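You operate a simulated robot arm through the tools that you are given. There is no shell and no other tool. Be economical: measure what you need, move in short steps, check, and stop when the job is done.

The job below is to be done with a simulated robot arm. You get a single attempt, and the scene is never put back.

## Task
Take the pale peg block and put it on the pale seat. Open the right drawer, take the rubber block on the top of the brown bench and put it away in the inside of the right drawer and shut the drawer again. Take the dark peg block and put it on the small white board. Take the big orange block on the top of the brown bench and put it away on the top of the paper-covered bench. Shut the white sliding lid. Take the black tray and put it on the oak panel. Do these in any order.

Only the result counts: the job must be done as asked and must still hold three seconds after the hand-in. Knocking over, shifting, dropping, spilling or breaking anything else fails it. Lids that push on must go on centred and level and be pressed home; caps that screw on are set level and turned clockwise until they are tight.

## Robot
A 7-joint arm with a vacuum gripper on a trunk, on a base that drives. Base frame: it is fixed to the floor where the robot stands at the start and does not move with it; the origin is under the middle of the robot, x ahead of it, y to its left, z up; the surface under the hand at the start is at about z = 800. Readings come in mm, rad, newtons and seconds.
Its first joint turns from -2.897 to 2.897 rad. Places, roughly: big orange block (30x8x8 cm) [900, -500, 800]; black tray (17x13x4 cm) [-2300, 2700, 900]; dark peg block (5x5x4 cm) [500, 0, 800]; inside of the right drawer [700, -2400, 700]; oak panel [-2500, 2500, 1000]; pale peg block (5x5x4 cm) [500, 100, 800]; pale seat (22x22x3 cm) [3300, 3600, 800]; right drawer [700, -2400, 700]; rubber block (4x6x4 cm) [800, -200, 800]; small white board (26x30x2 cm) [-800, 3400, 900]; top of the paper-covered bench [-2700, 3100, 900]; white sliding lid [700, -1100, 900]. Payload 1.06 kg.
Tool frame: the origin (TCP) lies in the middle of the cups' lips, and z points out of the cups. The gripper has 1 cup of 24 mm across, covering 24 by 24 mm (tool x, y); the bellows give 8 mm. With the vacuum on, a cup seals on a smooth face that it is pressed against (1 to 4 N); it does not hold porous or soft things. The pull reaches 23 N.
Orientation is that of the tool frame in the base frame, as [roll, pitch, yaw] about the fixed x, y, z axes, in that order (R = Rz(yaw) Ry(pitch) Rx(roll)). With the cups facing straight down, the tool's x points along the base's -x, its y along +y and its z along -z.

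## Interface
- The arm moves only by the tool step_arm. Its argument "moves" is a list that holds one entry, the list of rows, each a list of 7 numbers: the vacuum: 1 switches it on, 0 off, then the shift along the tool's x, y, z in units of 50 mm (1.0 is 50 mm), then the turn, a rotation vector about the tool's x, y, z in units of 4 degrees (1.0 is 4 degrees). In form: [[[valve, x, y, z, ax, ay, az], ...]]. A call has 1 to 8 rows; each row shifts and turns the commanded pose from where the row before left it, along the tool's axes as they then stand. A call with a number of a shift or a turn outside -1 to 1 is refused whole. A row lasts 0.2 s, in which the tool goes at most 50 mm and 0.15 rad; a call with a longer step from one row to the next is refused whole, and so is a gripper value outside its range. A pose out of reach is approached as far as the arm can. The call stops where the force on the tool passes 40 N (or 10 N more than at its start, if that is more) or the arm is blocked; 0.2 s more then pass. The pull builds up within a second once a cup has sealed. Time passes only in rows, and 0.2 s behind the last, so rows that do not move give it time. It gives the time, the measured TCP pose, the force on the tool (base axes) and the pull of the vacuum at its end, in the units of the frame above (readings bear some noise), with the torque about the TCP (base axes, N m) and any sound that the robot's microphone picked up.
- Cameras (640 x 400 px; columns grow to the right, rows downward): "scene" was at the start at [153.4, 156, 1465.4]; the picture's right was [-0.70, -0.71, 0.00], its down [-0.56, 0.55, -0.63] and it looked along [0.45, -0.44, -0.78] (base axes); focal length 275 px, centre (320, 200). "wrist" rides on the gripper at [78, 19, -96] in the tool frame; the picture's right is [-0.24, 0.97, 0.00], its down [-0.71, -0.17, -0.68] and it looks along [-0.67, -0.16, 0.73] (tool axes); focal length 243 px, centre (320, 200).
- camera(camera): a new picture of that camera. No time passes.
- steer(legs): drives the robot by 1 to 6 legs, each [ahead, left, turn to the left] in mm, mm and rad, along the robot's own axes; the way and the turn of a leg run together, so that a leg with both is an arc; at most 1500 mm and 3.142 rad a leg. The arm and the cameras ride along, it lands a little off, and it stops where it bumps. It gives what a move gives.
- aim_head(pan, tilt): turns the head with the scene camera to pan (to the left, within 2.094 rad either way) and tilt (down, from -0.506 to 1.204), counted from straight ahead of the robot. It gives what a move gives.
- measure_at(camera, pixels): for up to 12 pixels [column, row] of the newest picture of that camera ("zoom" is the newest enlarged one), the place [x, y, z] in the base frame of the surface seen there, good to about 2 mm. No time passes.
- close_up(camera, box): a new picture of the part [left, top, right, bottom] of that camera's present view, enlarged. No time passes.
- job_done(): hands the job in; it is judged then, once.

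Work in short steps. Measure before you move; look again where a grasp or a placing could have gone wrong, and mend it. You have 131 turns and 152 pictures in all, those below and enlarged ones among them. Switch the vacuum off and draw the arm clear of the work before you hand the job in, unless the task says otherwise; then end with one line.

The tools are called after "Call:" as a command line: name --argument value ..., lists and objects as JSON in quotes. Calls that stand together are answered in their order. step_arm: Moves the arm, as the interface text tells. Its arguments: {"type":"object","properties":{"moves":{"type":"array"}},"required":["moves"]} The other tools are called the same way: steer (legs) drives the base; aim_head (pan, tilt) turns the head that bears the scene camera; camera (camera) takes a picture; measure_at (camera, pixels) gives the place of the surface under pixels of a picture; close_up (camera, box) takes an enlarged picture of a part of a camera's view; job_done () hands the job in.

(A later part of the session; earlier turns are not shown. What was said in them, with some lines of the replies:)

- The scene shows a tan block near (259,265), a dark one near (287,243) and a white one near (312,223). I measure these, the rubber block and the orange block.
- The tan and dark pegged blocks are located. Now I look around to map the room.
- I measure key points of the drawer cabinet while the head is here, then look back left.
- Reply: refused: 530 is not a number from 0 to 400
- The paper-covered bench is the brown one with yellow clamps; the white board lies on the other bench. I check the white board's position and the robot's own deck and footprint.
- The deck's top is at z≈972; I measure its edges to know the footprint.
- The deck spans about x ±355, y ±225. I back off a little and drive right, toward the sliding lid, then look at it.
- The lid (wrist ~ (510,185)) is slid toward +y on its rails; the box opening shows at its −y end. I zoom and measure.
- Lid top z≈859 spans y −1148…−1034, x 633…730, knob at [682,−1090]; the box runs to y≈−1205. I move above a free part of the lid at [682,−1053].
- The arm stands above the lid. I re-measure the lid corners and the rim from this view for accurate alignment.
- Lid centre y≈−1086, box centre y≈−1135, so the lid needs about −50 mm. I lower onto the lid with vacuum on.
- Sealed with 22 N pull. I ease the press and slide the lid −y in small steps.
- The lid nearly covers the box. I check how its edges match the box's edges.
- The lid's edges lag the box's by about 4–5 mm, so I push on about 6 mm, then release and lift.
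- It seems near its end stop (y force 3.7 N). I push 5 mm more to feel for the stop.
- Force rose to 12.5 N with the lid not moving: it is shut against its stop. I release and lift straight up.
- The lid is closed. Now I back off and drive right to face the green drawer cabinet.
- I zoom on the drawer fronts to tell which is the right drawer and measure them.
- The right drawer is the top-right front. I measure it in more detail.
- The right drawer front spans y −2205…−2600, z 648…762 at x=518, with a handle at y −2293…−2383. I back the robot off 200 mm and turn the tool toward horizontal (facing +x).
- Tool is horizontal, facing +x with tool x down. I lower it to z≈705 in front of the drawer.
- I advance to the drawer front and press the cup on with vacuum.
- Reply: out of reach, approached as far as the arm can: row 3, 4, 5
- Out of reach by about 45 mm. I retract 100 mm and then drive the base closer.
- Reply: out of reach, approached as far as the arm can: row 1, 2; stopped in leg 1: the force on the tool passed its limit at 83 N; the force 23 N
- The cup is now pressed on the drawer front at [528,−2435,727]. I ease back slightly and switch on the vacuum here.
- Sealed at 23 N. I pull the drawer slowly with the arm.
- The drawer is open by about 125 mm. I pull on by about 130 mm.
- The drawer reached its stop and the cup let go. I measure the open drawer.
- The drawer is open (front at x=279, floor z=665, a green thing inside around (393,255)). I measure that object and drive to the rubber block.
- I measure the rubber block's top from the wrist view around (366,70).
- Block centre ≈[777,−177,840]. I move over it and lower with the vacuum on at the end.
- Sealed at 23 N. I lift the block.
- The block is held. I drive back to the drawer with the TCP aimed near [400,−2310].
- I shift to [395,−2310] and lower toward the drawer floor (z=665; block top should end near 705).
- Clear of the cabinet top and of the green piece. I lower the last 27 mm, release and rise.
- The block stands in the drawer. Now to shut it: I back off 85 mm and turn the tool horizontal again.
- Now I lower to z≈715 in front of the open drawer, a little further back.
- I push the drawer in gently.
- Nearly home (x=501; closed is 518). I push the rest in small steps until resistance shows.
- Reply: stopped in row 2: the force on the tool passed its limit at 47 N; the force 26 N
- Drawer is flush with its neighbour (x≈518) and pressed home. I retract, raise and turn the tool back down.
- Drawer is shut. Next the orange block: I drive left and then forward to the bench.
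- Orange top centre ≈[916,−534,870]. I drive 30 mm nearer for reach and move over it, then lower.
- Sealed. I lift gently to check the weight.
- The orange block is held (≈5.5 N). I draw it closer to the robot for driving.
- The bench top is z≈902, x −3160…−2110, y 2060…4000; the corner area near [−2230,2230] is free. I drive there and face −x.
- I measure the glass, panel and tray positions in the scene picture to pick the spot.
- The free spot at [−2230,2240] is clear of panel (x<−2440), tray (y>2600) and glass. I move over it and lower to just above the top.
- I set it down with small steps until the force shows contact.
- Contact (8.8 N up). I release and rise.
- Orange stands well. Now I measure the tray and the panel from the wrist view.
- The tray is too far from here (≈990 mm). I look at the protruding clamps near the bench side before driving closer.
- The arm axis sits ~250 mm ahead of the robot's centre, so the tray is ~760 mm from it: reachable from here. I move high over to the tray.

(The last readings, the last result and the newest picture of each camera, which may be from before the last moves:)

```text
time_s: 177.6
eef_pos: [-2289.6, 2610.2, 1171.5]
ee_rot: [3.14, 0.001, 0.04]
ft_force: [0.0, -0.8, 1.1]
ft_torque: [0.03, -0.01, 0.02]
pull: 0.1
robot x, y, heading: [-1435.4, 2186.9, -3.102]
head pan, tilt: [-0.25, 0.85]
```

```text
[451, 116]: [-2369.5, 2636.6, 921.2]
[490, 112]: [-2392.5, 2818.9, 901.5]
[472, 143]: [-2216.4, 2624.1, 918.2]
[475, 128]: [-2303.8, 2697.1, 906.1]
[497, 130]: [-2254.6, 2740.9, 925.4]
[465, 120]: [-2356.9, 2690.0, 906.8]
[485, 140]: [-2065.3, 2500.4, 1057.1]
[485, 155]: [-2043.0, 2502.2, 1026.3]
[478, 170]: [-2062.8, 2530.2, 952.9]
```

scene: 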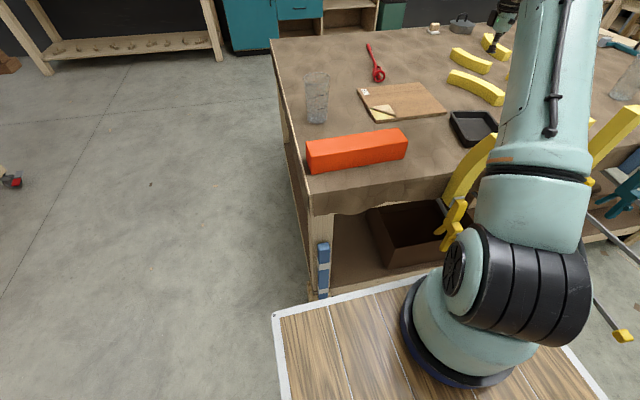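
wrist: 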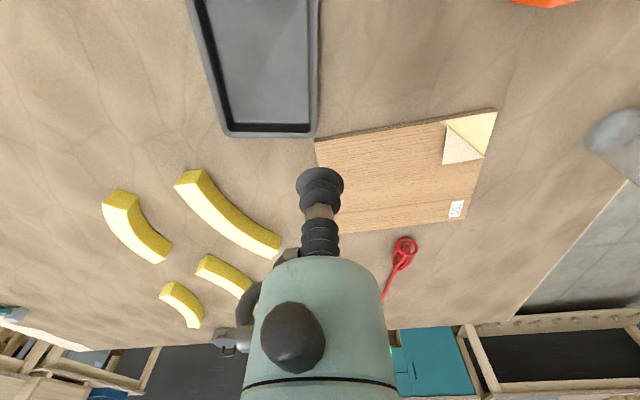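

Tray centre ≈[−2286,2683], floor z 906.5, turned about −14°. I move over its middle and lower part way.

Call:
step_arm --moves '[[[0, 0.07, -0.73, 0, 0, 0, 0], [0, 0.07, -0.73, 0, 0, 0, 0], [0, 0, 0, 1, 0, 0, 0], [0, 0, 0, 1, 0, 0, 0], [0, 0, 0, 1, 0, 0, 0]]]'

Call:
camera --camera "scene"

Call:
camera --camera "wrist"

```text
time_s: 178.8
eef_pos: [-2283.9, 2684.0, 1021.8]
ee_rot: [3.141, 0.001, 0.036]
ft_force: [-0.3, 0.0, 1.0]
ft_torque: [0.03, 0.02, 0.0]
pull: 0.0
robot x, y, heading: [-1436.0, 2183.2, -3.101]
head pan, tilt: [-0.25, 0.85]
```

```text
93 pictures are left
```

scene: 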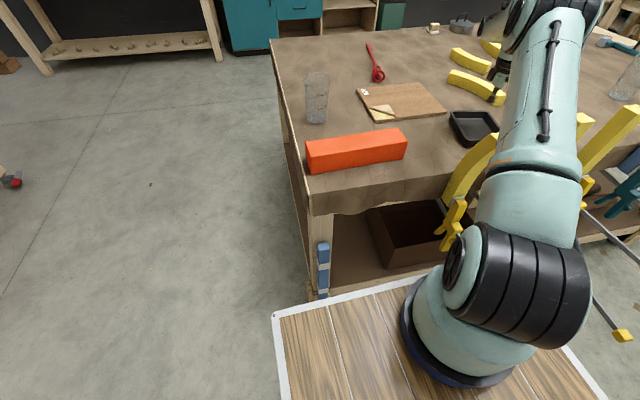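

```text
92 pictures are left
```

wrist: 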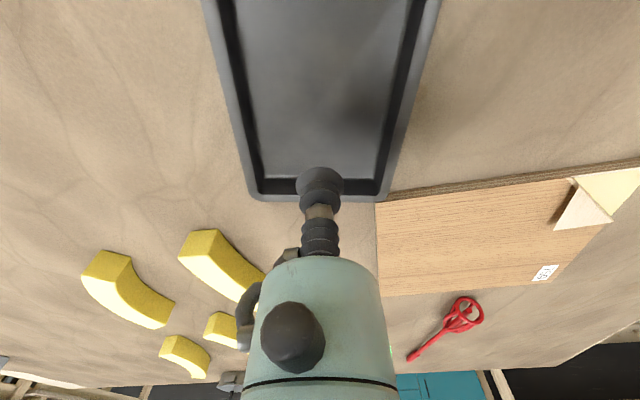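

All clear. I lower to the tray floor with vacuum on.

Call:
step_arm --moves '[[[0, 0, 0, 1, 0, 0, 0], [0, 0, 0, 0.9, 0, 0, 0], [1, 0, 0, 0.25, 0, 0, 0], [1, 0, 0, 0.16, 0, 0, 0], [1, 0, 0, 0.06, 0, 0, 0], [1, 0, 0, 0, 0, 0, 0], [1, 0, 0, 0, 0, 0, 0]]]'

```text
time_s: 180.4
eef_pos: [-2282.6, 2682.5, 904.4]
ee_rot: [-3.139, 0.003, 0.04]
ft_force: [-5.2, 4.5, 16.4]
ft_torque: [-0.02, 0.01, 0.03]
pull: 22.7
robot x, y, heading: [-1438.3, 2185.5, -3.101]
head pan, tilt: [-0.25, 0.85]
```

Sealed. I lift gently 100 mm.

Call:
step_arm --moves '[[[1, 0, 0, -0.2, 0, 0, 0], [1, 0, 0, -0.3, 0, 0, 0], [1, 0, 0, -0.5, 0, 0, 0], [1, 0, 0, -0.8, 0, 0, 0], [1, 0, 0, -0.5, 0, 0, 0], [1, 0, 0, 0, 0, 0, 0]]]'

Call:
step_arm --moves '[[[1, -0.81, 0.43, 0, 0, 0, 0], [1, -0.81, 0.43, 0, 0, 0, 0], [1, -0.81, 0.43, 0, 0, 0, 0], [1, -0.81, 0.43, 0, 0, 0, 0], [1, -0.81, 0.43, 0, 0, 0, 0], [1, -0.81, 0.43, 0, 0, 0, 0], [1, 0, 0, 0, 0, 0, -0.9], [1, 0, 0, 0, 0, 0, -0.9]]]'

Call:
step_arm --moves '[[[1, 0, 0, 0, 0, 0, -0.9], [1, 0, 0, 0, 0, 0, -0.8], [1, 0, 0, 0, 0, 0, 0]]]'

Call:
camera --camera "scene"

Call:
camera --camera "wrist"

```text
time_s: 181.8
eef_pos: [-2284.4, 2682.2, 1018.0]
ee_rot: [3.14, 0.0, 0.04]
ft_force: [1.1, 0.1, -1.9]
ft_torque: [-0.01, -0.02, 0.01]
pull: 22.6
robot x, y, heading: [-1438.8, 2188.1, -3.105]
head pan, tilt: [-0.25, 0.85]
```

```text
time_s: 183.6
eef_pos: [-2418.3, 2572.3, 1012.7]
ee_rot: [3.14, -0.002, 0.164]
ft_force: [0.6, -0.1, -1.8]
ft_torque: [0.01, 0.03, 0.04]
pull: 22.6
out of reach, approached as far as the arm can: row 3, 4, 5, 6
robot x, y, heading: [-1438.0, 2186.0, -3.099]
head pan, tilt: [-0.25, 0.85]
```

```text
time_s: 184.4
eef_pos: [-2418.5, 2572.2, 1011.4]
ee_rot: [3.14, -0.004, 0.284]
ft_force: [1.2, -0.3, -2.1]
ft_torque: [0.0, 0.01, -0.02]
pull: 22.9
robot x, y, heading: [-1435.5, 2186.7, -3.102]
head pan, tilt: [-0.25, 0.85]
```

```text
91 pictures are left
```

scene: 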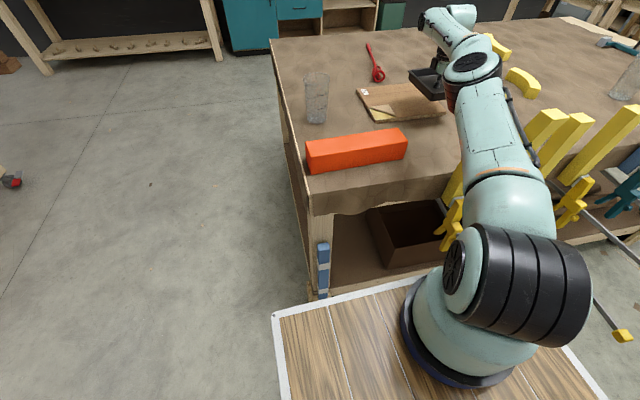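

```text
90 pictures are left
```

wrist: 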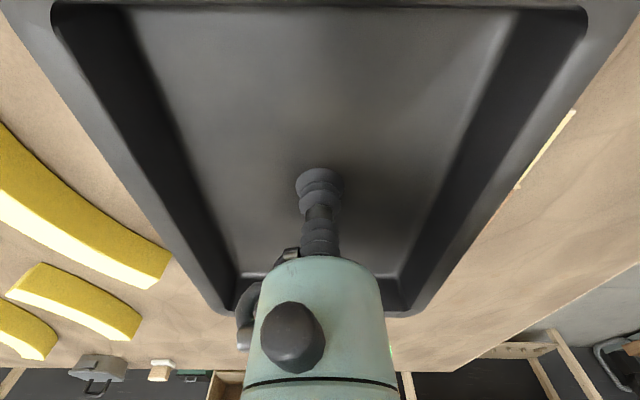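

Out of reach beyond ≈1050 mm from the robot's centre. I drive 130 mm ahead (deck front then at x≈−1925, clear of bench and clamps).

Call:
steer --legs '[[130, 0, 0]]'

Call:
camera --camera "wrist"

```text
time_s: 185.7
eef_pos: [-2548.2, 2565.8, 1011.5]
ee_rot: [3.139, -0.001, 0.283]
ft_force: [0.1, -0.1, -1.8]
ft_torque: [0.01, -0.01, 0.01]
pull: 23.0
robot x, y, heading: [-1566.7, 2182.4, -3.094]
head pan, tilt: [-0.25, 0.85]
```

```text
89 pictures are left
```

wrist: 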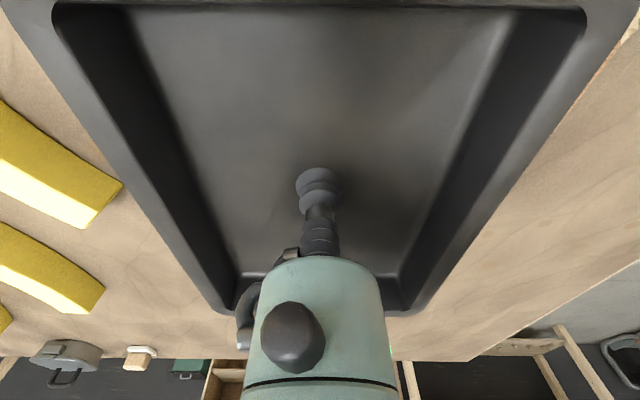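

I now shift by about [+27,−26] mm to centre on the free part of the panel, checking the response.

Call:
step_arm --moves '[[[1, 0.19, 0.33, 0, 0, 0, 0], [1, 0.19, 0.33, 0, 0, 0, 0], [1, 0, 0, 0, 0, 0, 0]]]'

```text
time_s: 186.5
eef_pos: [-2519.6, 2539.6, 1012.2]
ee_rot: [3.138, -0.001, 0.284]
ft_force: [-0.6, 0.5, -1.7]
ft_torque: [-0.02, -0.02, 0.03]
pull: 22.9
robot x, y, heading: [-1568.9, 2181.7, -3.102]
head pan, tilt: [-0.25, 0.85]
```

On target. I lower to a few mm above the panel and look from the side.

Call:
step_arm --moves '[[[1, 0, 0, 0.8, 0, 0, 0], [1, 0, 0, 0.7, 0, 0, 0], [1, 0, 0, 0.1, 0, 0, 0], [1, 0, 0, 0, 0, 0, 0]]]'

Call:
close_up --camera "scene" --box '[300, 20, 500, 160]'

Call:
camera --camera "wrist"

```text
time_s: 187.5
eef_pos: [-2522.4, 2539.5, 929.8]
ee_rot: [3.139, -0.001, 0.283]
ft_force: [-0.5, -1.0, -0.9]
ft_torque: [-0.04, -0.02, -0.01]
pull: 23.2
robot x, y, heading: [-1565.1, 2180.4, -3.102]
head pan, tilt: [-0.25, 0.85]
```

```text
2.86 times, centred on (400, 90) of scene
```

zoom: 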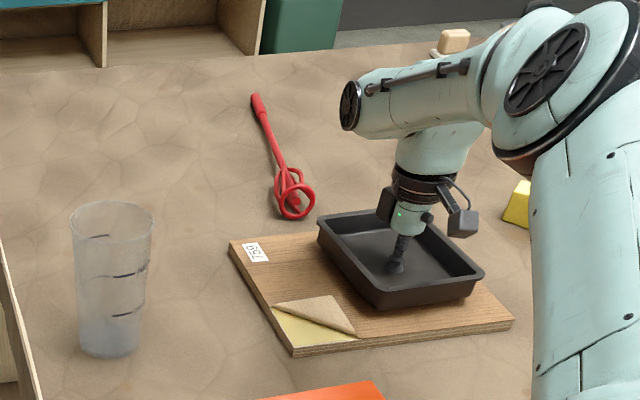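

```text
87 pictures are left
```

wrist: 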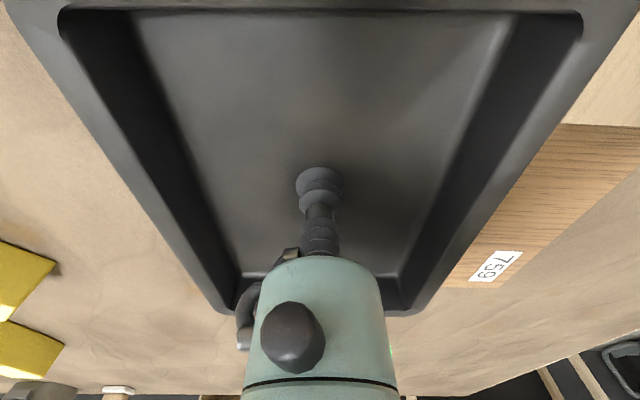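

The tray hovers over the panel, clear of the fold. I lower to contact, release and rise.

Call:
step_arm --moves '[[[1, 0, 0, 0.1, 0, 0, 0], [1, 0, 0, 0.08, 0, 0, 0], [1, 0, 0, 0.05, 0, 0, 0]]]'

```text
time_s: 188.3
eef_pos: [-2521.2, 2539.1, 922.8]
ee_rot: [-3.141, 0.003, 0.284]
ft_force: [1.2, -2.5, 11.3]
ft_torque: [-0.03, 0.0, 0.0]
pull: 22.8
robot x, y, heading: [-1565.7, 2182.1, -3.103]
head pan, tilt: [-0.25, 0.85]
```

Call:
step_arm --moves '[[[0, 0, 0, 0, 0, 0, 0], [0, 0, 0, 0, 0, 0, 0], [0, 0, 0, 0, 0, 0, 0], [0, 0, 0, -0.3, 0, 0, 0], [0, 0, 0, -1, 0, 0, 0], [0, 0, 0, -1, 0, 0, 0], [0, 0, 0, -1, 0, 0, 0], [0, 0, 0, -1, 0, 0, 0]]]'

Call:
close_up --camera "scene" --box '[300, 20, 500, 160]'

Call:
measure_at --camera "zoom" --pixels '[[320, 225], [380, 300], [478, 280], [420, 222], [395, 250]]'

```text
time_s: 190.1
eef_pos: [-2522.2, 2541.0, 1137.9]
ee_rot: [3.14, -0.002, 0.283]
ft_force: [-0.1, -0.2, 0.3]
ft_torque: [-0.01, -0.03, 0.05]
pull: 0.0
robot x, y, heading: [-1567.3, 2181.7, -3.102]
head pan, tilt: [-0.25, 0.85]
```

```text
2.86 times, centred on (400, 90) of scene
```

zoom: 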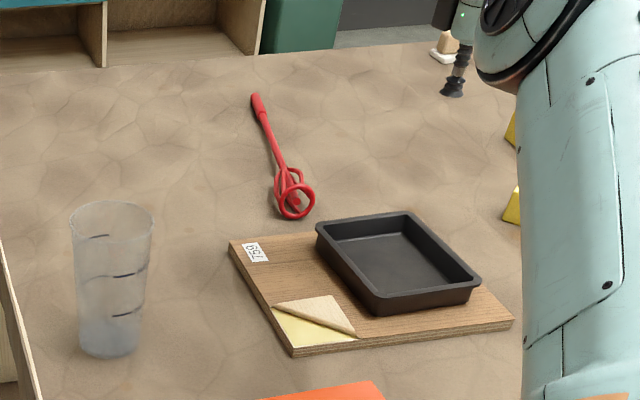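

```text
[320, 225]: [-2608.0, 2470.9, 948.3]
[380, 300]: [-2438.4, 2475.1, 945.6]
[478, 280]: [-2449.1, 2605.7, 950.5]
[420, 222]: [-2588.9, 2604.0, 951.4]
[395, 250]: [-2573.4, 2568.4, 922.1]
```

Tray sits wholly on the panel. I fold the arm back toward the robot's front and restore its yaw.

Call:
step_arm --moves '[[[0, 0.37, 0.9, 0, 0, 0, 0.45], [0, 0.37, 0.9, 0, 0, 0, 0.45], [0, 0.37, 0.9, 0, 0, 0, 0.45], [0, 0.37, 0.9, 0, 0, 0, 0.45], [0, 0.37, 0.9, 0, 0, 0, 0.45], [0, 0.37, 0.9, 0, 0, 0, 0.45], [0, 0.37, 0.9, 0, 0, 0, 0.45], [0, 0.37, 0.9, 0, 0, 0, 0.35]]]'

```text
time_s: 191.9
eef_pos: [-2310.6, 2210.5, 1135.4]
ee_rot: [3.14, -0.001, 0.035]
ft_force: [-0.4, -0.1, 0.2]
ft_torque: [-0.02, -0.04, 0.0]
pull: 0.0
robot x, y, heading: [-1567.5, 2181.7, -3.102]
head pan, tilt: [-0.25, 0.85]
```

Now I drive back to the brown bench for the peg blocks.

Call:
steer --legs '[[-800, 0, 0], [0, 0, 1.531], [1100, 0, 0], [1100, 0, 0], [0, 0, 1.571], [400, 0, 0]]'

Call:
aim_head --pan -0.1 --tilt 0.8

Call:
camera --camera "scene"

Call:
camera --camera "wrist"

```text
time_s: 216.4
eef_pos: [506.6, 93.4, 1134.8]
ee_rot: [3.139, -0.003, -3.043]
ft_force: [0.3, -1.2, -0.3]
ft_torque: [0.01, -0.02, 0.04]
pull: 0.0
robot x, y, heading: [-234.6, 77.8, 0.096]
head pan, tilt: [-0.25, 0.85]
```

```text
time_s: 217.1
eef_pos: [507.2, 91.5, 1134.2]
ee_rot: [3.141, 0.0, -3.043]
ft_force: [0.3, -0.4, -0.4]
ft_torque: [0.03, 0.0, 0.01]
pull: 0.0
robot x, y, heading: [-239.3, 78.1, 0.101]
head pan, tilt: [-0.099, 0.799]
```

```text
85 pictures are left
```

scene: 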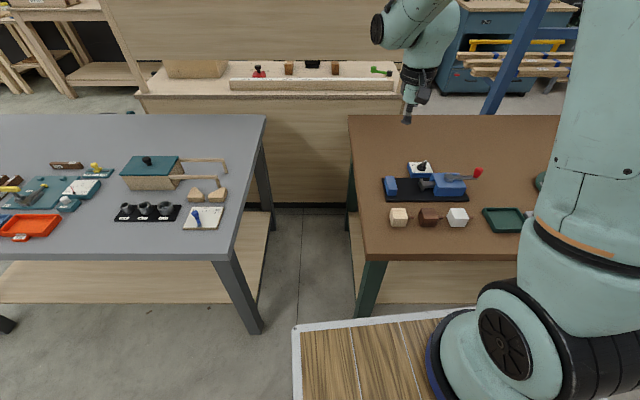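

```text
84 pictures are left
```

wrist: 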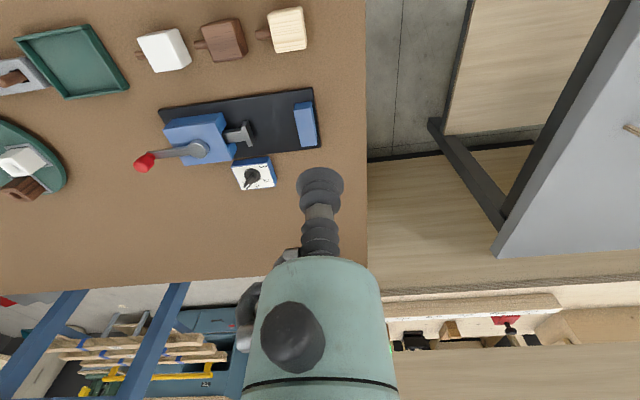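

I measure the tops of the dark block (wrist ~(225,40)) and the pale block (~(288,30)).

Call:
measure_at --camera "wrist" --pixels '[[225, 42], [212, 30], [240, 24], [244, 50], [217, 57], [290, 32], [272, 18], [300, 12], [303, 45], [277, 48], [201, 44], [262, 35]]'

Call:
close_up --camera "wrist" --box '[120, 0, 320, 90]'

```text
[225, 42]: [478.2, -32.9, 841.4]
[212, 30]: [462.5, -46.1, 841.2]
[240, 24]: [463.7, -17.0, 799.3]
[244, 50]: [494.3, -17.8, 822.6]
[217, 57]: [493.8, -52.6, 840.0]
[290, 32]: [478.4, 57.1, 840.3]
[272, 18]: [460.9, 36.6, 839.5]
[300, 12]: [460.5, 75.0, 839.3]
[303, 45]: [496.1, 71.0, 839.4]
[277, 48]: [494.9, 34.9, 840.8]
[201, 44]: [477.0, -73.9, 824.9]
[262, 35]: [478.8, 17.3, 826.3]
```

```text
3.20 times, centred on (220, 45) of wrist
```

zoom: 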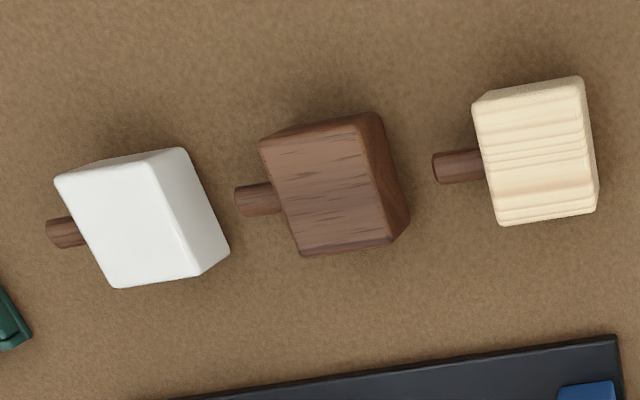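

Dark block top centre ≈[478,−38,841]. I move over and lower to just above it.

Call:
step_arm --moves '[[[0, 0.278, -0.85, 0, 0, 0, 0], [0, 0.278, -0.85, 0, 0, 0, 0], [0, 0.278, -0.85, 0, 0, 0, 0], [0, 0, 0, 1, 0, 0, 0], [0, 0, 0, 1, 0, 0, 0], [0, 0, 0, 1, 0, 0, 0], [0, 0, 0, 1, 0, 0, 0], [0, 0, 0, 1, 0, 0, 0]]]'

Call:
camera --camera "wrist"

```text
time_s: 218.9
eef_pos: [477.6, -39.2, 882.5]
ee_rot: [3.138, -0.002, -3.042]
ft_force: [-0.1, 0.5, -0.8]
ft_torque: [0.03, -0.03, 0.0]
pull: 0.1
robot x, y, heading: [-240.8, 76.2, 0.102]
head pan, tilt: [-0.099, 0.799]
```

```text
82 pictures are left
```

wrist: 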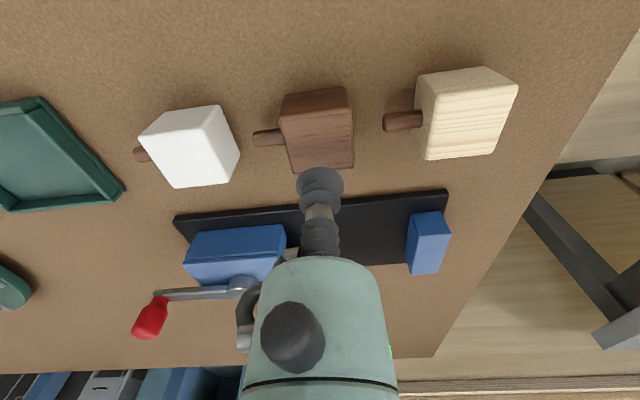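

Aligned over the dark block. I press down with vacuum.

Call:
step_arm --moves '[[[1, 0, 0, 0.6, 0, 0, 0], [1, 0, 0, 0.2, 0, 0, 0], [1, 0, 0, 0.08, 0, 0, 0], [1, 0, 0, 0, 0, 0, 0], [1, 0, 0, 0, 0, 0, 0], [1, 0, 0, 0, 0, 0, 0]]]'

```text
time_s: 220.3
eef_pos: [478.1, -39.7, 840.9]
ee_rot: [3.14, -0.002, -3.042]
ft_force: [-0.5, -0.6, -0.8]
ft_torque: [-0.01, -0.01, 0.01]
pull: 22.8
robot x, y, heading: [-239.9, 74.6, 0.097]
head pan, tilt: [-0.099, 0.799]
```

Sealed. I lift straight up.

Call:
step_arm --moves '[[[1, 0, 0, -0.2, 0, 0, 0], [1, 0, 0, -0.5, 0, 0, 0], [1, 0, 0, -1, 0, 0, 0], [1, 0, 0, -1, 0, 0, 0], [1, 0, 0, -1, 0, 0, 0], [1, 0, 0, -1, 0, 0, 0], [1, 0, 0, -1, 0, 0, 0], [1, 0, 0, 0, 0, 0, 0]]]'

Call:
camera --camera "wrist"

```text
time_s: 222.1
eef_pos: [479.2, -39.1, 1127.7]
ee_rot: [3.139, -0.001, -3.044]
ft_force: [-0.2, -1.5, 0.0]
ft_torque: [0.01, 0.01, -0.03]
pull: 22.9
robot x, y, heading: [-238.9, 75.4, 0.1]
head pan, tilt: [-0.099, 0.799]
```

```text
81 pictures are left
```

wrist: 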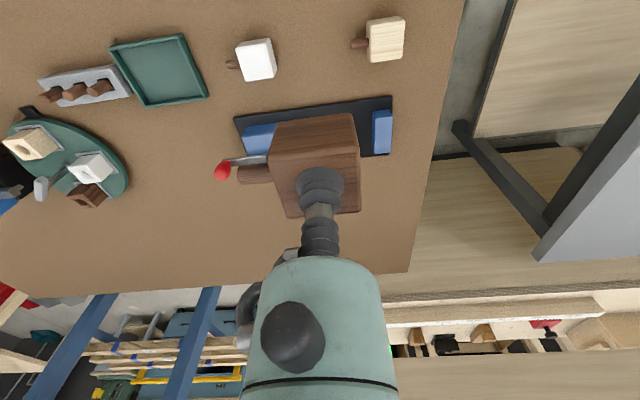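

The dark block is held. I drive to the bench with the small white board, facing +y.

Call:
steer --legs '[[-450, 0, 0], [0, 0, 1.471], [1270, 140, 0], [1270, 140, 0]]'

Call:
aim_head --pan -0.1 --tilt 0.7

Call:
camera --camera "scene"

Call:
camera --camera "wrist"

```text
time_s: 240.5
eef_pos: [-894.3, 3240.6, 1126.1]
ee_rot: [-3.141, -0.001, -1.531]
ft_force: [0.3, 0.3, -1.1]
ft_torque: [0.02, -0.01, -0.02]
pull: 23.5
robot x, y, heading: [-1057.8, 2529.5, 1.614]
head pan, tilt: [-0.099, 0.799]
```

```text
time_s: 241.1
eef_pos: [-896.0, 3240.8, 1125.7]
ee_rot: [3.142, -0.001, -1.531]
ft_force: [0.1, -0.6, -0.7]
ft_torque: [0.01, 0.02, -0.02]
pull: 23.2
robot x, y, heading: [-1050.7, 2530.4, 1.612]
head pan, tilt: [-0.099, 0.7]
```

```text
80 pictures are left
```

scene: 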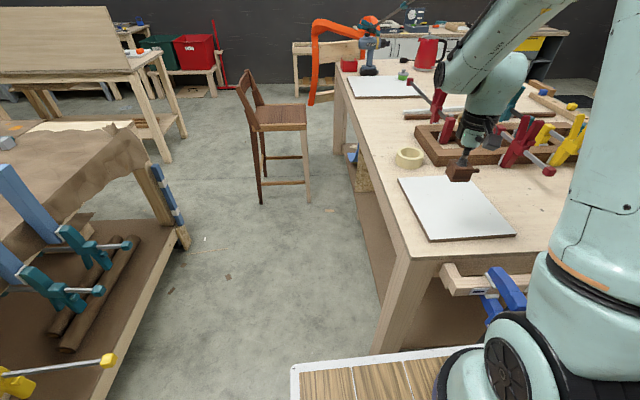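

```text
79 pictures are left
```

wrist: 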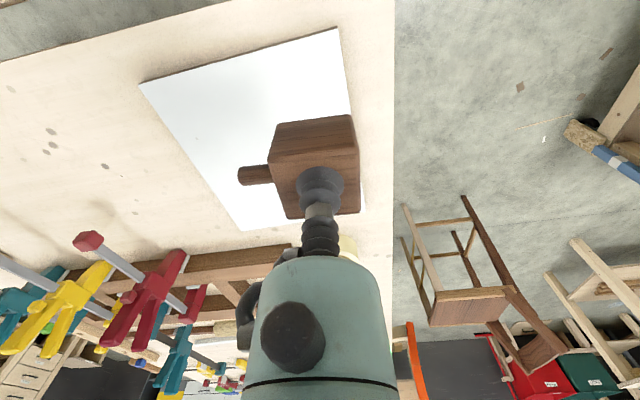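

I measure the near board's corners; a second board lies further off at (380,85).

Call:
measure_at --camera "scene" --pixels '[[402, 182], [430, 236], [512, 232], [450, 210], [470, 178], [380, 85], [408, 157], [500, 280]]'

Call:
measure_at --camera "wrist" --pixels '[[145, 86], [335, 35], [362, 208], [245, 225], [220, 120]]'

```text
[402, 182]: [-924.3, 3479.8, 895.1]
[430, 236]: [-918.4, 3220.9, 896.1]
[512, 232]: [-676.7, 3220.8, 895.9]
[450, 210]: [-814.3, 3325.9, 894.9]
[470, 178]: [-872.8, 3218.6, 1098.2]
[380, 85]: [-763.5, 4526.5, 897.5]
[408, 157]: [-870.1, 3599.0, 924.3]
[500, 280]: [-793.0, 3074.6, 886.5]
```

```text
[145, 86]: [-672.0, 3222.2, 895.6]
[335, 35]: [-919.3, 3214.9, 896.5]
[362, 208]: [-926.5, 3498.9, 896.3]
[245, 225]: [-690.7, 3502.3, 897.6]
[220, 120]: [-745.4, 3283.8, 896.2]
```

Board spans x −927…−672, y 3213…3505 at z 896. I move above its middle [−800,3350] and lower.

Call:
step_arm --moves '[[[1, -0.7, -0.66, 0, 0, 0, 0], [1, -0.7, -0.66, 0, 0, 0, 0], [1, -0.7, -0.66, 0, 0, 0, 0], [1, 0, 0, 1, 0, 0, 0], [1, 0, 0, 1, 0, 0, 0], [1, 0, 0, 1, 0, 0, 0], [1, 0, 0, 0.5, 0, 0, 0], [1, 0, 0, 0, 0, 0, 0]]]'

Call:
camera --camera "scene"

```text
time_s: 242.9
eef_pos: [-803.4, 3350.8, 948.2]
ee_rot: [3.14, -0.002, -1.531]
ft_force: [0.1, -0.3, -0.9]
ft_torque: [0.02, 0.0, 0.0]
pull: 22.7
robot x, y, heading: [-1055.9, 2531.5, 1.61]
head pan, tilt: [-0.099, 0.7]
```

```text
78 pictures are left
```

scene: 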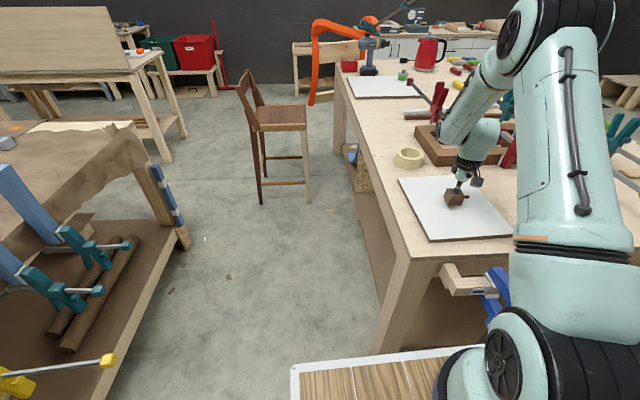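

It hovers over the board. I lower the last ~12 mm.

Call:
step_arm --moves '[[[1, 0, 0, 0.14, 0, 0, 0], [1, 0, 0, 0.06, 0, 0, 0], [1, 0, 0, 0.04, 0, 0, 0], [1, 0, 0, 0, 0, 0, 0]]]'

```text
time_s: 243.9
eef_pos: [-802.5, 3349.6, 937.9]
ee_rot: [3.139, -0.001, -1.53]
ft_force: [-0.7, 0.5, -1.3]
ft_torque: [-0.03, 0.01, 0.02]
pull: 23.1
robot x, y, heading: [-1052.0, 2532.2, 1.61]
head pan, tilt: [-0.099, 0.7]
```

Call:
step_arm --moves '[[[1, 0, 0, 0.04, 0, 0, 0], [1, 0, 0, 0.04, 0, 0, 0], [1, 0, 0, 0, 0, 0, 0]]]'

```text
time_s: 244.7
eef_pos: [-802.3, 3349.6, 933.5]
ee_rot: [3.141, -0.001, -1.531]
ft_force: [-2.0, 0.1, 13.8]
ft_torque: [0.02, 0.0, 0.0]
pull: 22.5
robot x, y, heading: [-1052.6, 2529.6, 1.611]
head pan, tilt: [-0.099, 0.7]
```

Contact (13.8 N). I release and rise, and check.

Call:
step_arm --moves '[[[0, 0, 0, -0.05, 0, 0, 0], [0, 0, 0, 0, 0, 0, 0], [0, 0, 0, 0, 0, 0, 0], [0, 0, 0, -0.3, 0, 0, 0], [0, 0, 0, -1, 0, 0, 0], [0, 0, 0, -1, 0, 0, 0], [0, 0, 0, -1, 0, 0, 0], [0, 0, 0, -1, 0, 0, 0]]]'

Call:
close_up --camera "scene" --box '[380, 140, 540, 250]'

```text
time_s: 246.5
eef_pos: [-799.3, 3350.8, 1151.7]
ee_rot: [3.14, -0.002, -1.532]
ft_force: [-0.6, 0.1, -0.6]
ft_torque: [-0.02, 0.0, -0.02]
pull: 0.0
robot x, y, heading: [-1051.1, 2530.9, 1.619]
head pan, tilt: [-0.099, 0.7]
```

```text
3.64 times, centred on (460, 195) of scene
```

zoom: 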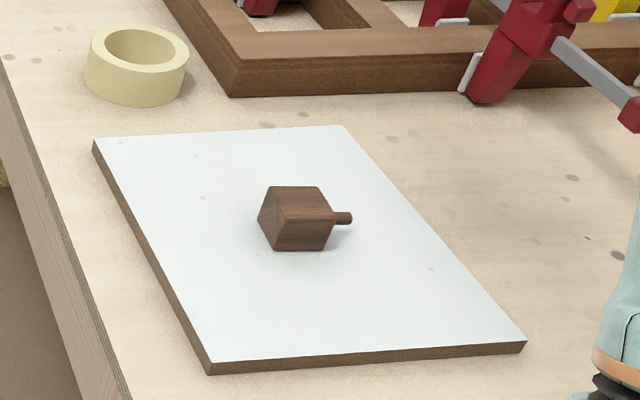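

Dark block stands on the board. I fold the arm, back away from the bench, and look toward the pale seat area.

Call:
step_arm --moves '[[[0, 0.4, 0.85, 0, 0, 0, 0], [0, 0.4, 0.85, 0, 0, 0, 0], [0, 0.4, 0.85, 0, 0, 0, 0], [0, 0.4, 0.85, 0, 0, 0, 0], [0, 0.4, 0.85, 0, 0, 0, 0]]]'

Call:
steer --legs '[[-900, 0, 0], [0, 0, -1.0]]'

Call:
aim_head --pan -0.15 --tilt 0.2

Call:
camera --camera "scene"

```text
time_s: 247.7
eef_pos: [-1006.8, 3239.8, 1153.3]
ee_rot: [3.139, -0.002, -1.533]
ft_force: [0.6, 0.7, 0.6]
ft_torque: [-0.02, 0.01, 0.01]
pull: 0.1
robot x, y, heading: [-1055.1, 2528.5, 1.611]
head pan, tilt: [-0.099, 0.7]
```

```text
time_s: 255.1
eef_pos: [-392.3, 1954.8, 1155.5]
ee_rot: [3.139, -0.002, -2.558]
ft_force: [-0.2, -0.6, 0.6]
ft_torque: [0.0, -0.01, 0.02]
pull: 0.0
robot x, y, heading: [-1023.1, 1626.1, 0.586]
head pan, tilt: [-0.099, 0.7]
```

```text
time_s: 256.0
eef_pos: [-392.4, 1954.8, 1152.0]
ee_rot: [3.14, -0.002, -2.557]
ft_force: [-0.8, -0.2, 0.5]
ft_torque: [0.0, -0.03, -0.02]
pull: 0.0
robot x, y, heading: [-1020.1, 1631.9, 0.587]
head pan, tilt: [-0.15, 0.201]
```

```text
76 pictures are left
```

scene: 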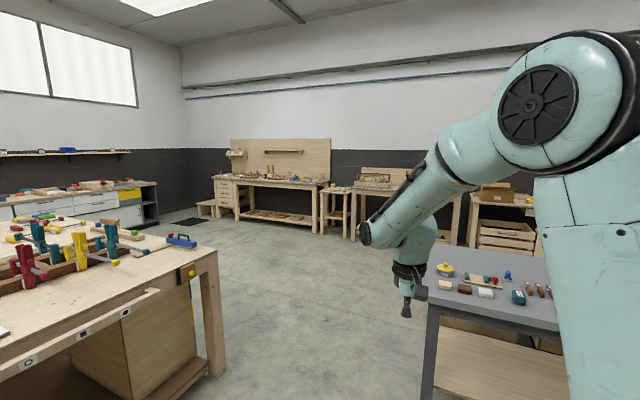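

Call:
close_up --camera "scene" --box '[190, 120, 410, 260]'

Call:
measure_at --camera "zoom" --pixels '[[100, 160], [200, 175], [370, 190], [420, 200], [300, 175], [60, 230], [160, 300], [380, 320], [450, 170], [250, 240], [480, 190], [460, 290]]'

Call:
measure_at --camera "scene" --pixels '[[435, 300], [425, 390], [500, 270], [205, 360], [215, 260], [300, 300]]'

```text
2.86 times, centred on (300, 190) of scene
```

zoom: 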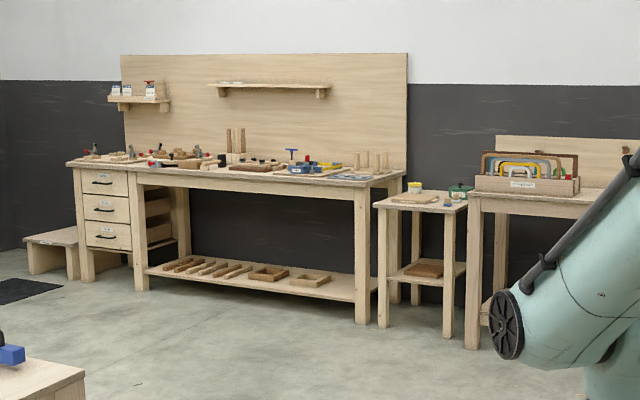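

```text
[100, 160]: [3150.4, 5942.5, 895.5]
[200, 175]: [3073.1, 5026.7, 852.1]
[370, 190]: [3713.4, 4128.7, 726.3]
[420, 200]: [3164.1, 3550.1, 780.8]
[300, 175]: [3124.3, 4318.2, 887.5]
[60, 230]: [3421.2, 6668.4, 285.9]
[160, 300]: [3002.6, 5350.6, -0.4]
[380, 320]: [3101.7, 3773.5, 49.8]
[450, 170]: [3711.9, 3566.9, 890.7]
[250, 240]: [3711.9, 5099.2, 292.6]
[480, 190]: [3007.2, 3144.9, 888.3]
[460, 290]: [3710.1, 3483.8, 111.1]
```

```text
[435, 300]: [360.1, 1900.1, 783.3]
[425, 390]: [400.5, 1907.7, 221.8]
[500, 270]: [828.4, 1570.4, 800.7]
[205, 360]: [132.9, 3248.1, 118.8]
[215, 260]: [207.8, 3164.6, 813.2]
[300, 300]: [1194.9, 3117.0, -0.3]
```

The seat is a small plate on the low stand near [3200–3300,3600]. I now drive back to pick up the pale block.

Call:
steer --legs '[[0, 0, -2.158], [780, 0, 0], [780, 0, 0], [0, 0, 1.571], [740, 0, 0]]'

Call:
camera --camera "wrist"

```text
time_s: 276.4
eef_pos: [546.4, 114.8, 1153.2]
ee_rot: [3.14, -0.004, -3.057]
ft_force: [0.1, 0.6, 0.1]
ft_torque: [0.0, -0.01, -0.01]
pull: 0.0
robot x, y, heading: [-163.4, 127.5, 0.091]
head pan, tilt: [-0.15, 0.201]
```

```text
74 pictures are left
```

wrist: 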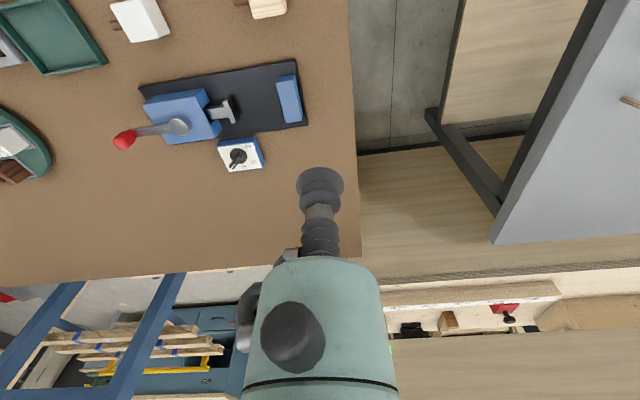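

Pale block at [478,55,840]. I move over it and lower to ~40 mm above.

Call:
step_arm --moves '[[[0, 0.73, -0.54, 0, 0, 0, 0], [0, 0.73, -0.54, 0, 0, 0, 0], [0, 0, 0, 1, 0, 0, 0], [0, 0, 0, 1, 0, 0, 0], [0, 0, 0, 1, 0, 0, 0], [0, 0, 0, 1, 0, 0, 0], [0, 0, 0, 1, 0, 0, 0], [0, 0, 0, 0.4, 0, 0, 0]]]'

Call:
camera --camera "wrist"

Call:
measure_at --camera "wrist" --pixels '[[320, 120], [300, 110], [335, 105], [320, 150], [290, 135]]'

```text
time_s: 278.2
eef_pos: [480.5, 54.5, 884.6]
ee_rot: [3.141, 0.0, -3.055]
ft_force: [0.7, -0.5, 0.5]
ft_torque: [0.03, -0.02, 0.01]
pull: 0.2
robot x, y, heading: [-160.7, 126.7, 0.087]
head pan, tilt: [-0.15, 0.201]
```

```text
73 pictures are left
```

wrist: 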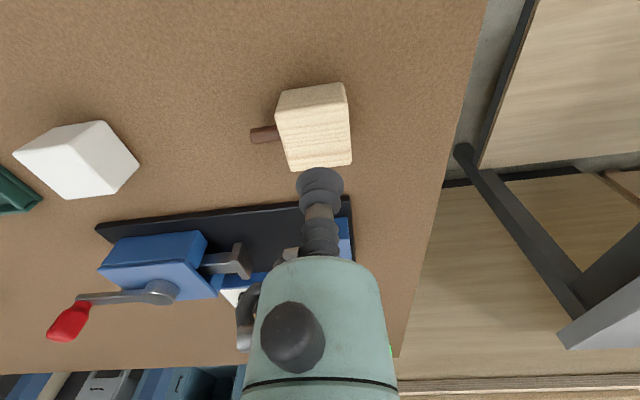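

```text
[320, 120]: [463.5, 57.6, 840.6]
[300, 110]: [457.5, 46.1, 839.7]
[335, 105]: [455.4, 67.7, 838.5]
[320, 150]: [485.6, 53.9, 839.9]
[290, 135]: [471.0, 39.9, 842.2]
```

Aligned. I press and seal.

Call:
step_arm --moves '[[[1, 0, 0, 0.6, 0, 0, 0], [1, 0, 0, 0.22, 0, 0, 0], [1, 0, 0, 0.1, 0, 0, 0], [1, 0, 0, 0, 0, 0, 0], [1, 0, 0, 0, 0, 0, 0], [1, 0, 0, 0, 0, 0, 0]]]'

```text
time_s: 279.6
eef_pos: [480.1, 56.3, 837.5]
ee_rot: [3.14, -0.003, -3.056]
ft_force: [-0.5, 2.2, 2.2]
ft_torque: [-0.03, -0.01, 0.01]
pull: 22.7
robot x, y, heading: [-164.8, 127.7, 0.086]
head pan, tilt: [-0.15, 0.201]
```

Sealed. I lift it.

Call:
step_arm --moves '[[[1, 0, 0, -0.2, 0, 0, 0], [1, 0, 0, -0.5, 0, 0, 0], [1, 0, 0, -1, 0, 0, 0], [1, 0, 0, -1, 0, 0, 0], [1, 0, 0, -1, 0, 0, 0], [1, 0, 0, -1, 0, 0, 0], [1, 0, 0, -1, 0, 0, 0], [1, 0, 0, 0, 0, 0, 0]]]'

Call:
camera --camera "wrist"

```text
time_s: 281.4
eef_pos: [480.2, 52.5, 1122.4]
ee_rot: [3.138, -0.002, -3.056]
ft_force: [0.5, -0.1, -0.6]
ft_torque: [0.02, 0.0, -0.01]
pull: 23.0
robot x, y, heading: [-160.7, 129.7, 0.082]
head pan, tilt: [-0.15, 0.201]
```

```text
72 pictures are left
```

wrist: 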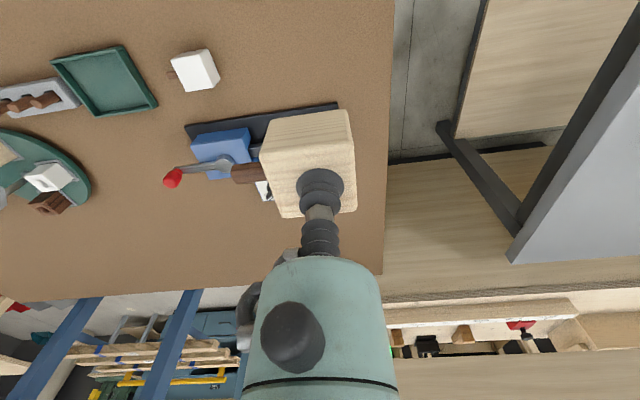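

Held. I drive round toward the gap between the gray table (y<1900) and the bench (y>3165), then check the pose.

Call:
steer --legs '[[-650, 0, 0], [0, 0, 1.486], [1180, 0, 0], [1180, 0, 0], [0, 0, -1.571]]'

```text
time_s: 303.7
eef_pos: [-174.4, 2269.0, 1122.6]
ee_rot: [3.141, -0.002, 3.109]
ft_force: [0.0, -0.3, -0.8]
ft_torque: [0.01, 0.04, -0.01]
pull: 22.8
robot x, y, heading: [-799.7, 2418.5, -0.031]
head pan, tilt: [-0.15, 0.201]
```

On course. I straighten, pass through the gap and move left before the stand.

Call:
steer --legs '[[0, 80, 0.031], [1450, 0, 0], [1400, 0, 0], [0, 1050, 0]]'

Call:
aim_head --pan 0.0 --tilt 0.5

Call:
camera --camera "scene"

```text
time_s: 322.9
eef_pos: [2660.0, 3351.4, 1122.2]
ee_rot: [3.139, -0.001, 3.115]
ft_force: [0.3, 0.6, 0.3]
ft_torque: [0.0, -0.01, 0.0]
pull: 23.3
robot x, y, heading: [2028.1, 3496.6, -0.027]
head pan, tilt: [-0.15, 0.201]
```

```text
time_s: 323.7
eef_pos: [2659.8, 3352.4, 1122.3]
ee_rot: [3.141, -0.002, 3.113]
ft_force: [0.0, -0.1, -0.6]
ft_torque: [0.01, -0.04, 0.02]
pull: 23.1
robot x, y, heading: [2031.9, 3497.5, -0.027]
head pan, tilt: [0.0, 0.499]
```

```text
71 pictures are left
```

scene: 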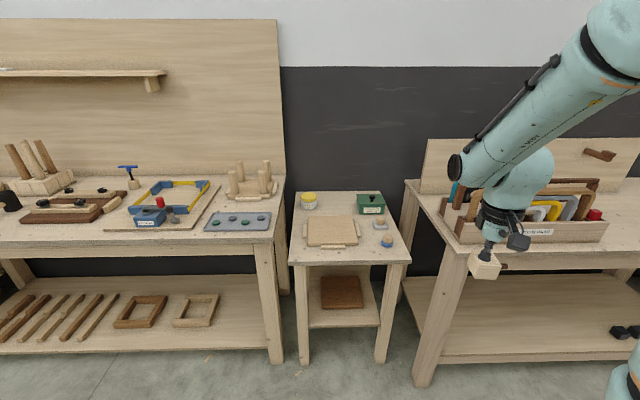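

Call:
close_up --camera "scene" --box '[280, 180, 420, 280]'

Call:
measure_at --camera "zoom" --pixels '[[120, 170], [350, 170], [360, 260], [130, 265], [235, 215], [105, 285], [365, 285], [455, 180], [490, 245], [130, 70], [230, 290], [60, 325]]'

```text
4.00 times, centred on (350, 230) of scene
```

zoom: 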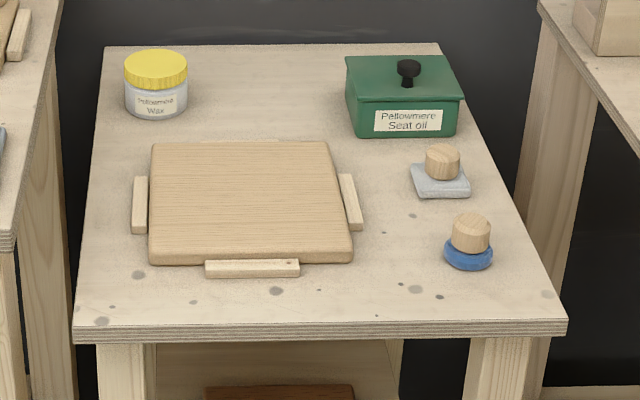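

```text
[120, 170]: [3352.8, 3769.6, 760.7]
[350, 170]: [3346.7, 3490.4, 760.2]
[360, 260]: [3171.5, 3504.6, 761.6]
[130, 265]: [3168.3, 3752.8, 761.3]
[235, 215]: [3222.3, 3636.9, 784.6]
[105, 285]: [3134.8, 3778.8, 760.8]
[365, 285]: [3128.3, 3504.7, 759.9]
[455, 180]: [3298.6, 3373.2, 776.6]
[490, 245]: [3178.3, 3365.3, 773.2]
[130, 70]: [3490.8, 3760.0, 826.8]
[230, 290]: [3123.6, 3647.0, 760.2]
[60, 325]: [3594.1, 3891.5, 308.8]
```

The seat plate's top is z≈785. I measure its corners and drive closer.

Call:
measure_at --camera "zoom" --pixels '[[157, 148], [325, 148], [345, 250], [155, 252], [240, 200]]'

Call:
steer --legs '[[430, 130, 0.027]]'

Call:
camera --camera "wrist"

Call:
camera --camera "scene"

```text
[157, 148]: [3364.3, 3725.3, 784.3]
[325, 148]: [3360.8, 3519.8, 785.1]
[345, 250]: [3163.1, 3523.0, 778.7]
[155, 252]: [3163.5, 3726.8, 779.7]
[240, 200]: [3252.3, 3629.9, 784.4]
```

```text
time_s: 326.4
eef_pos: [3086.4, 3495.6, 1123.3]
ee_rot: [3.139, -0.002, -3.139]
ft_force: [0.1, 0.4, -0.6]
ft_torque: [-0.01, 0.01, 0.02]
pull: 22.9
robot x, y, heading: [2451.7, 3624.5, 0.003]
head pan, tilt: [0.0, 0.499]
```

```text
69 pictures are left
```

wrist: 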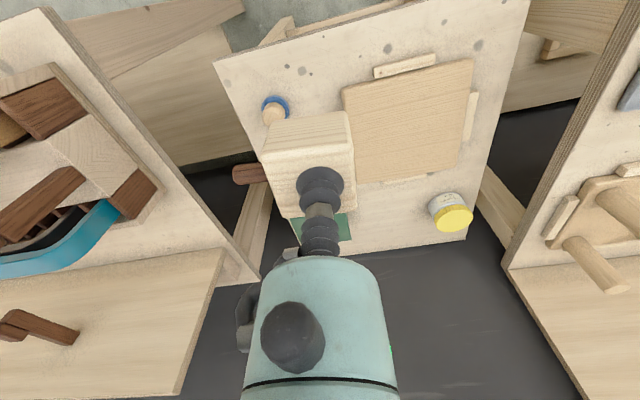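

```text
68 pictures are left
```

scene: 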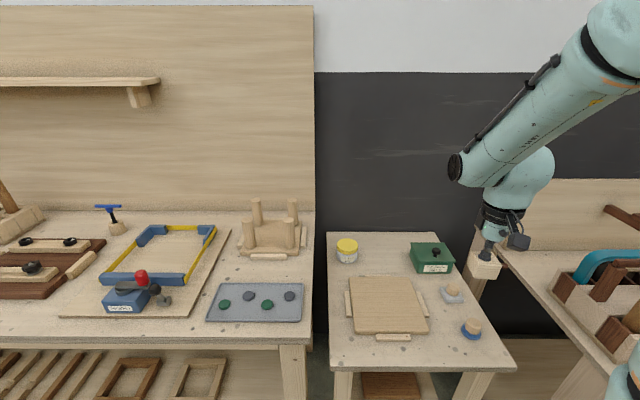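

I move over the seat centre [3260,3625] and lower.

Call:
step_arm --moves '[[[1, -0.696, 0.516, 0, 0, 0, 0], [1, -0.696, 0.516, 0, 0, 0, 0], [1, -0.696, 0.516, 0, 0, 0, 0], [1, -0.696, 0.516, 0, 0, 0, 0], [1, -0.696, 0.516, 0, 0, 0, 0], [1, 0, 0, 1, 0, 0, 0], [1, 0, 0, 1, 0, 0, 0], [1, 0, 0, 1, 0, 0, 0]]]'

Call:
step_arm --moves '[[[1, 0, 0, 1, 0, 0, 0], [1, 0, 0, 1, 0, 0, 0], [1, 0, 0, 0.6, 0, 0, 0], [1, 0, 0, 0, 0, 0, 0]]]'

Call:
camera --camera "scene"

```text
time_s: 328.2
eef_pos: [3260.9, 3624.3, 971.9]
ee_rot: [3.14, -0.002, -3.141]
ft_force: [-0.1, 0.4, 0.0]
ft_torque: [0.03, -0.02, 0.01]
pull: 22.8
robot x, y, heading: [2449.9, 3624.6, 0.002]
head pan, tilt: [0.0, 0.499]
```

```text
time_s: 329.2
eef_pos: [3260.0, 3623.0, 840.3]
ee_rot: [3.139, -0.002, -3.139]
ft_force: [-0.5, 0.0, -1.9]
ft_torque: [0.0, -0.01, -0.01]
pull: 22.7
robot x, y, heading: [2451.3, 3623.5, 0.007]
head pan, tilt: [0.0, 0.499]
```

```text
67 pictures are left
```

scene: 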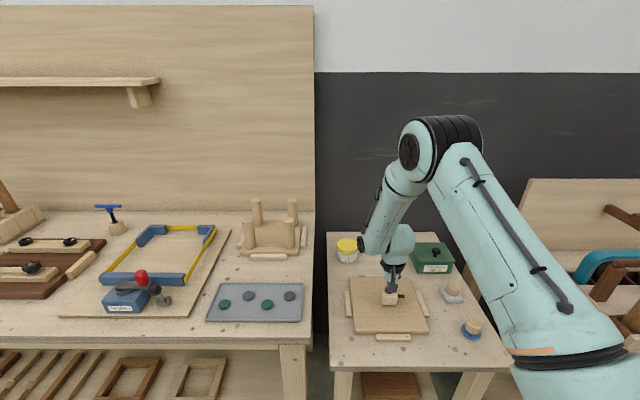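

The block hovers over the seat. I lower the last ~15 mm in small steps.

Call:
step_arm --moves '[[[1, 0, 0, 0.2, 0, 0, 0], [1, 0, 0, 0.08, 0, 0, 0], [1, 0, 0, 0.06, 0, 0, 0], [1, 0, 0, 0, 0, 0, 0]]]'

```text
time_s: 330.2
eef_pos: [3259.3, 3623.8, 824.6]
ee_rot: [3.14, -0.002, -3.139]
ft_force: [1.4, 1.1, 0.0]
ft_torque: [0.03, -0.03, 0.01]
pull: 22.6
robot x, y, heading: [2449.7, 3621.9, -0.0]
head pan, tilt: [0.0, 0.499]
```

Call:
step_arm --moves '[[[1, 0, 0, 0.05, 0, 0, 0], [1, 0, 0, 0, 0, 0, 0]]]'

```text
time_s: 330.8
eef_pos: [3261.2, 3624.0, 823.8]
ee_rot: [3.14, 0.001, 3.141]
ft_force: [-1.7, -2.2, 12.8]
ft_torque: [0.01, 0.02, 0.0]
pull: 22.7
robot x, y, heading: [2451.2, 3619.5, 0.008]
head pan, tilt: [0.0, 0.499]
```

Contact. I release, rise and look.

Call:
step_arm --moves '[[[0, 0, 0, -0.05, 0, 0, 0], [0, 0, 0, 0, 0, 0, 0], [0, 0, 0, 0, 0, 0, 0], [0, 0, 0, -0.3, 0, 0, 0], [0, 0, 0, -1, 0, 0, 0], [0, 0, 0, -1, 0, 0, 0], [0, 0, 0, -1, 0, 0, 0], [0, 0, 0, -1, 0, 0, 0]]]'

Call:
step_arm --moves '[[[0, 0, 0, -1, 0, 0, 0], [0, 1, 0, 0, 0, 0, 0], [0, 1, 0, 0, 0, 0, 0], [0, 1, 0, 0, 0, 0, 0], [0, 1, 0, 0, 0, 0, 0]]]'

Call:
close_up --camera "scene" --box '[310, 220, 530, 380]'

```text
time_s: 332.6
eef_pos: [3259.5, 3625.0, 1042.1]
ee_rot: [3.141, -0.003, -3.14]
ft_force: [-0.3, 0.3, -0.2]
ft_torque: [-0.01, 0.03, -0.02]
pull: 0.1
robot x, y, heading: [2452.5, 3623.6, 0.0]
head pan, tilt: [0.0, 0.499]
```

```text
time_s: 333.8
eef_pos: [3060.6, 3622.8, 1092.0]
ee_rot: [3.139, -0.003, -3.14]
ft_force: [0.5, -0.1, -0.9]
ft_torque: [0.01, 0.02, -0.04]
pull: 0.1
robot x, y, heading: [2450.2, 3628.2, 0.002]
head pan, tilt: [0.0, 0.499]
```

```text
2.50 times, centred on (420, 300) of scene
```

zoom: 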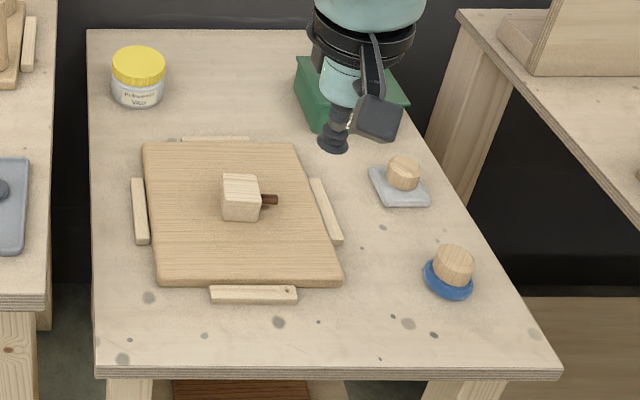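

The pale block stands on the seat. All six jobs are done, the vacuum is off and the arm is clear, so I hand in.

Call:
job_done

```text
The job is handed in.
```

All six tasks are done and handed in: both peg blocks, the orange block and the tray are in place, the rubber block is in the shut right drawer, and the white lid is shut.
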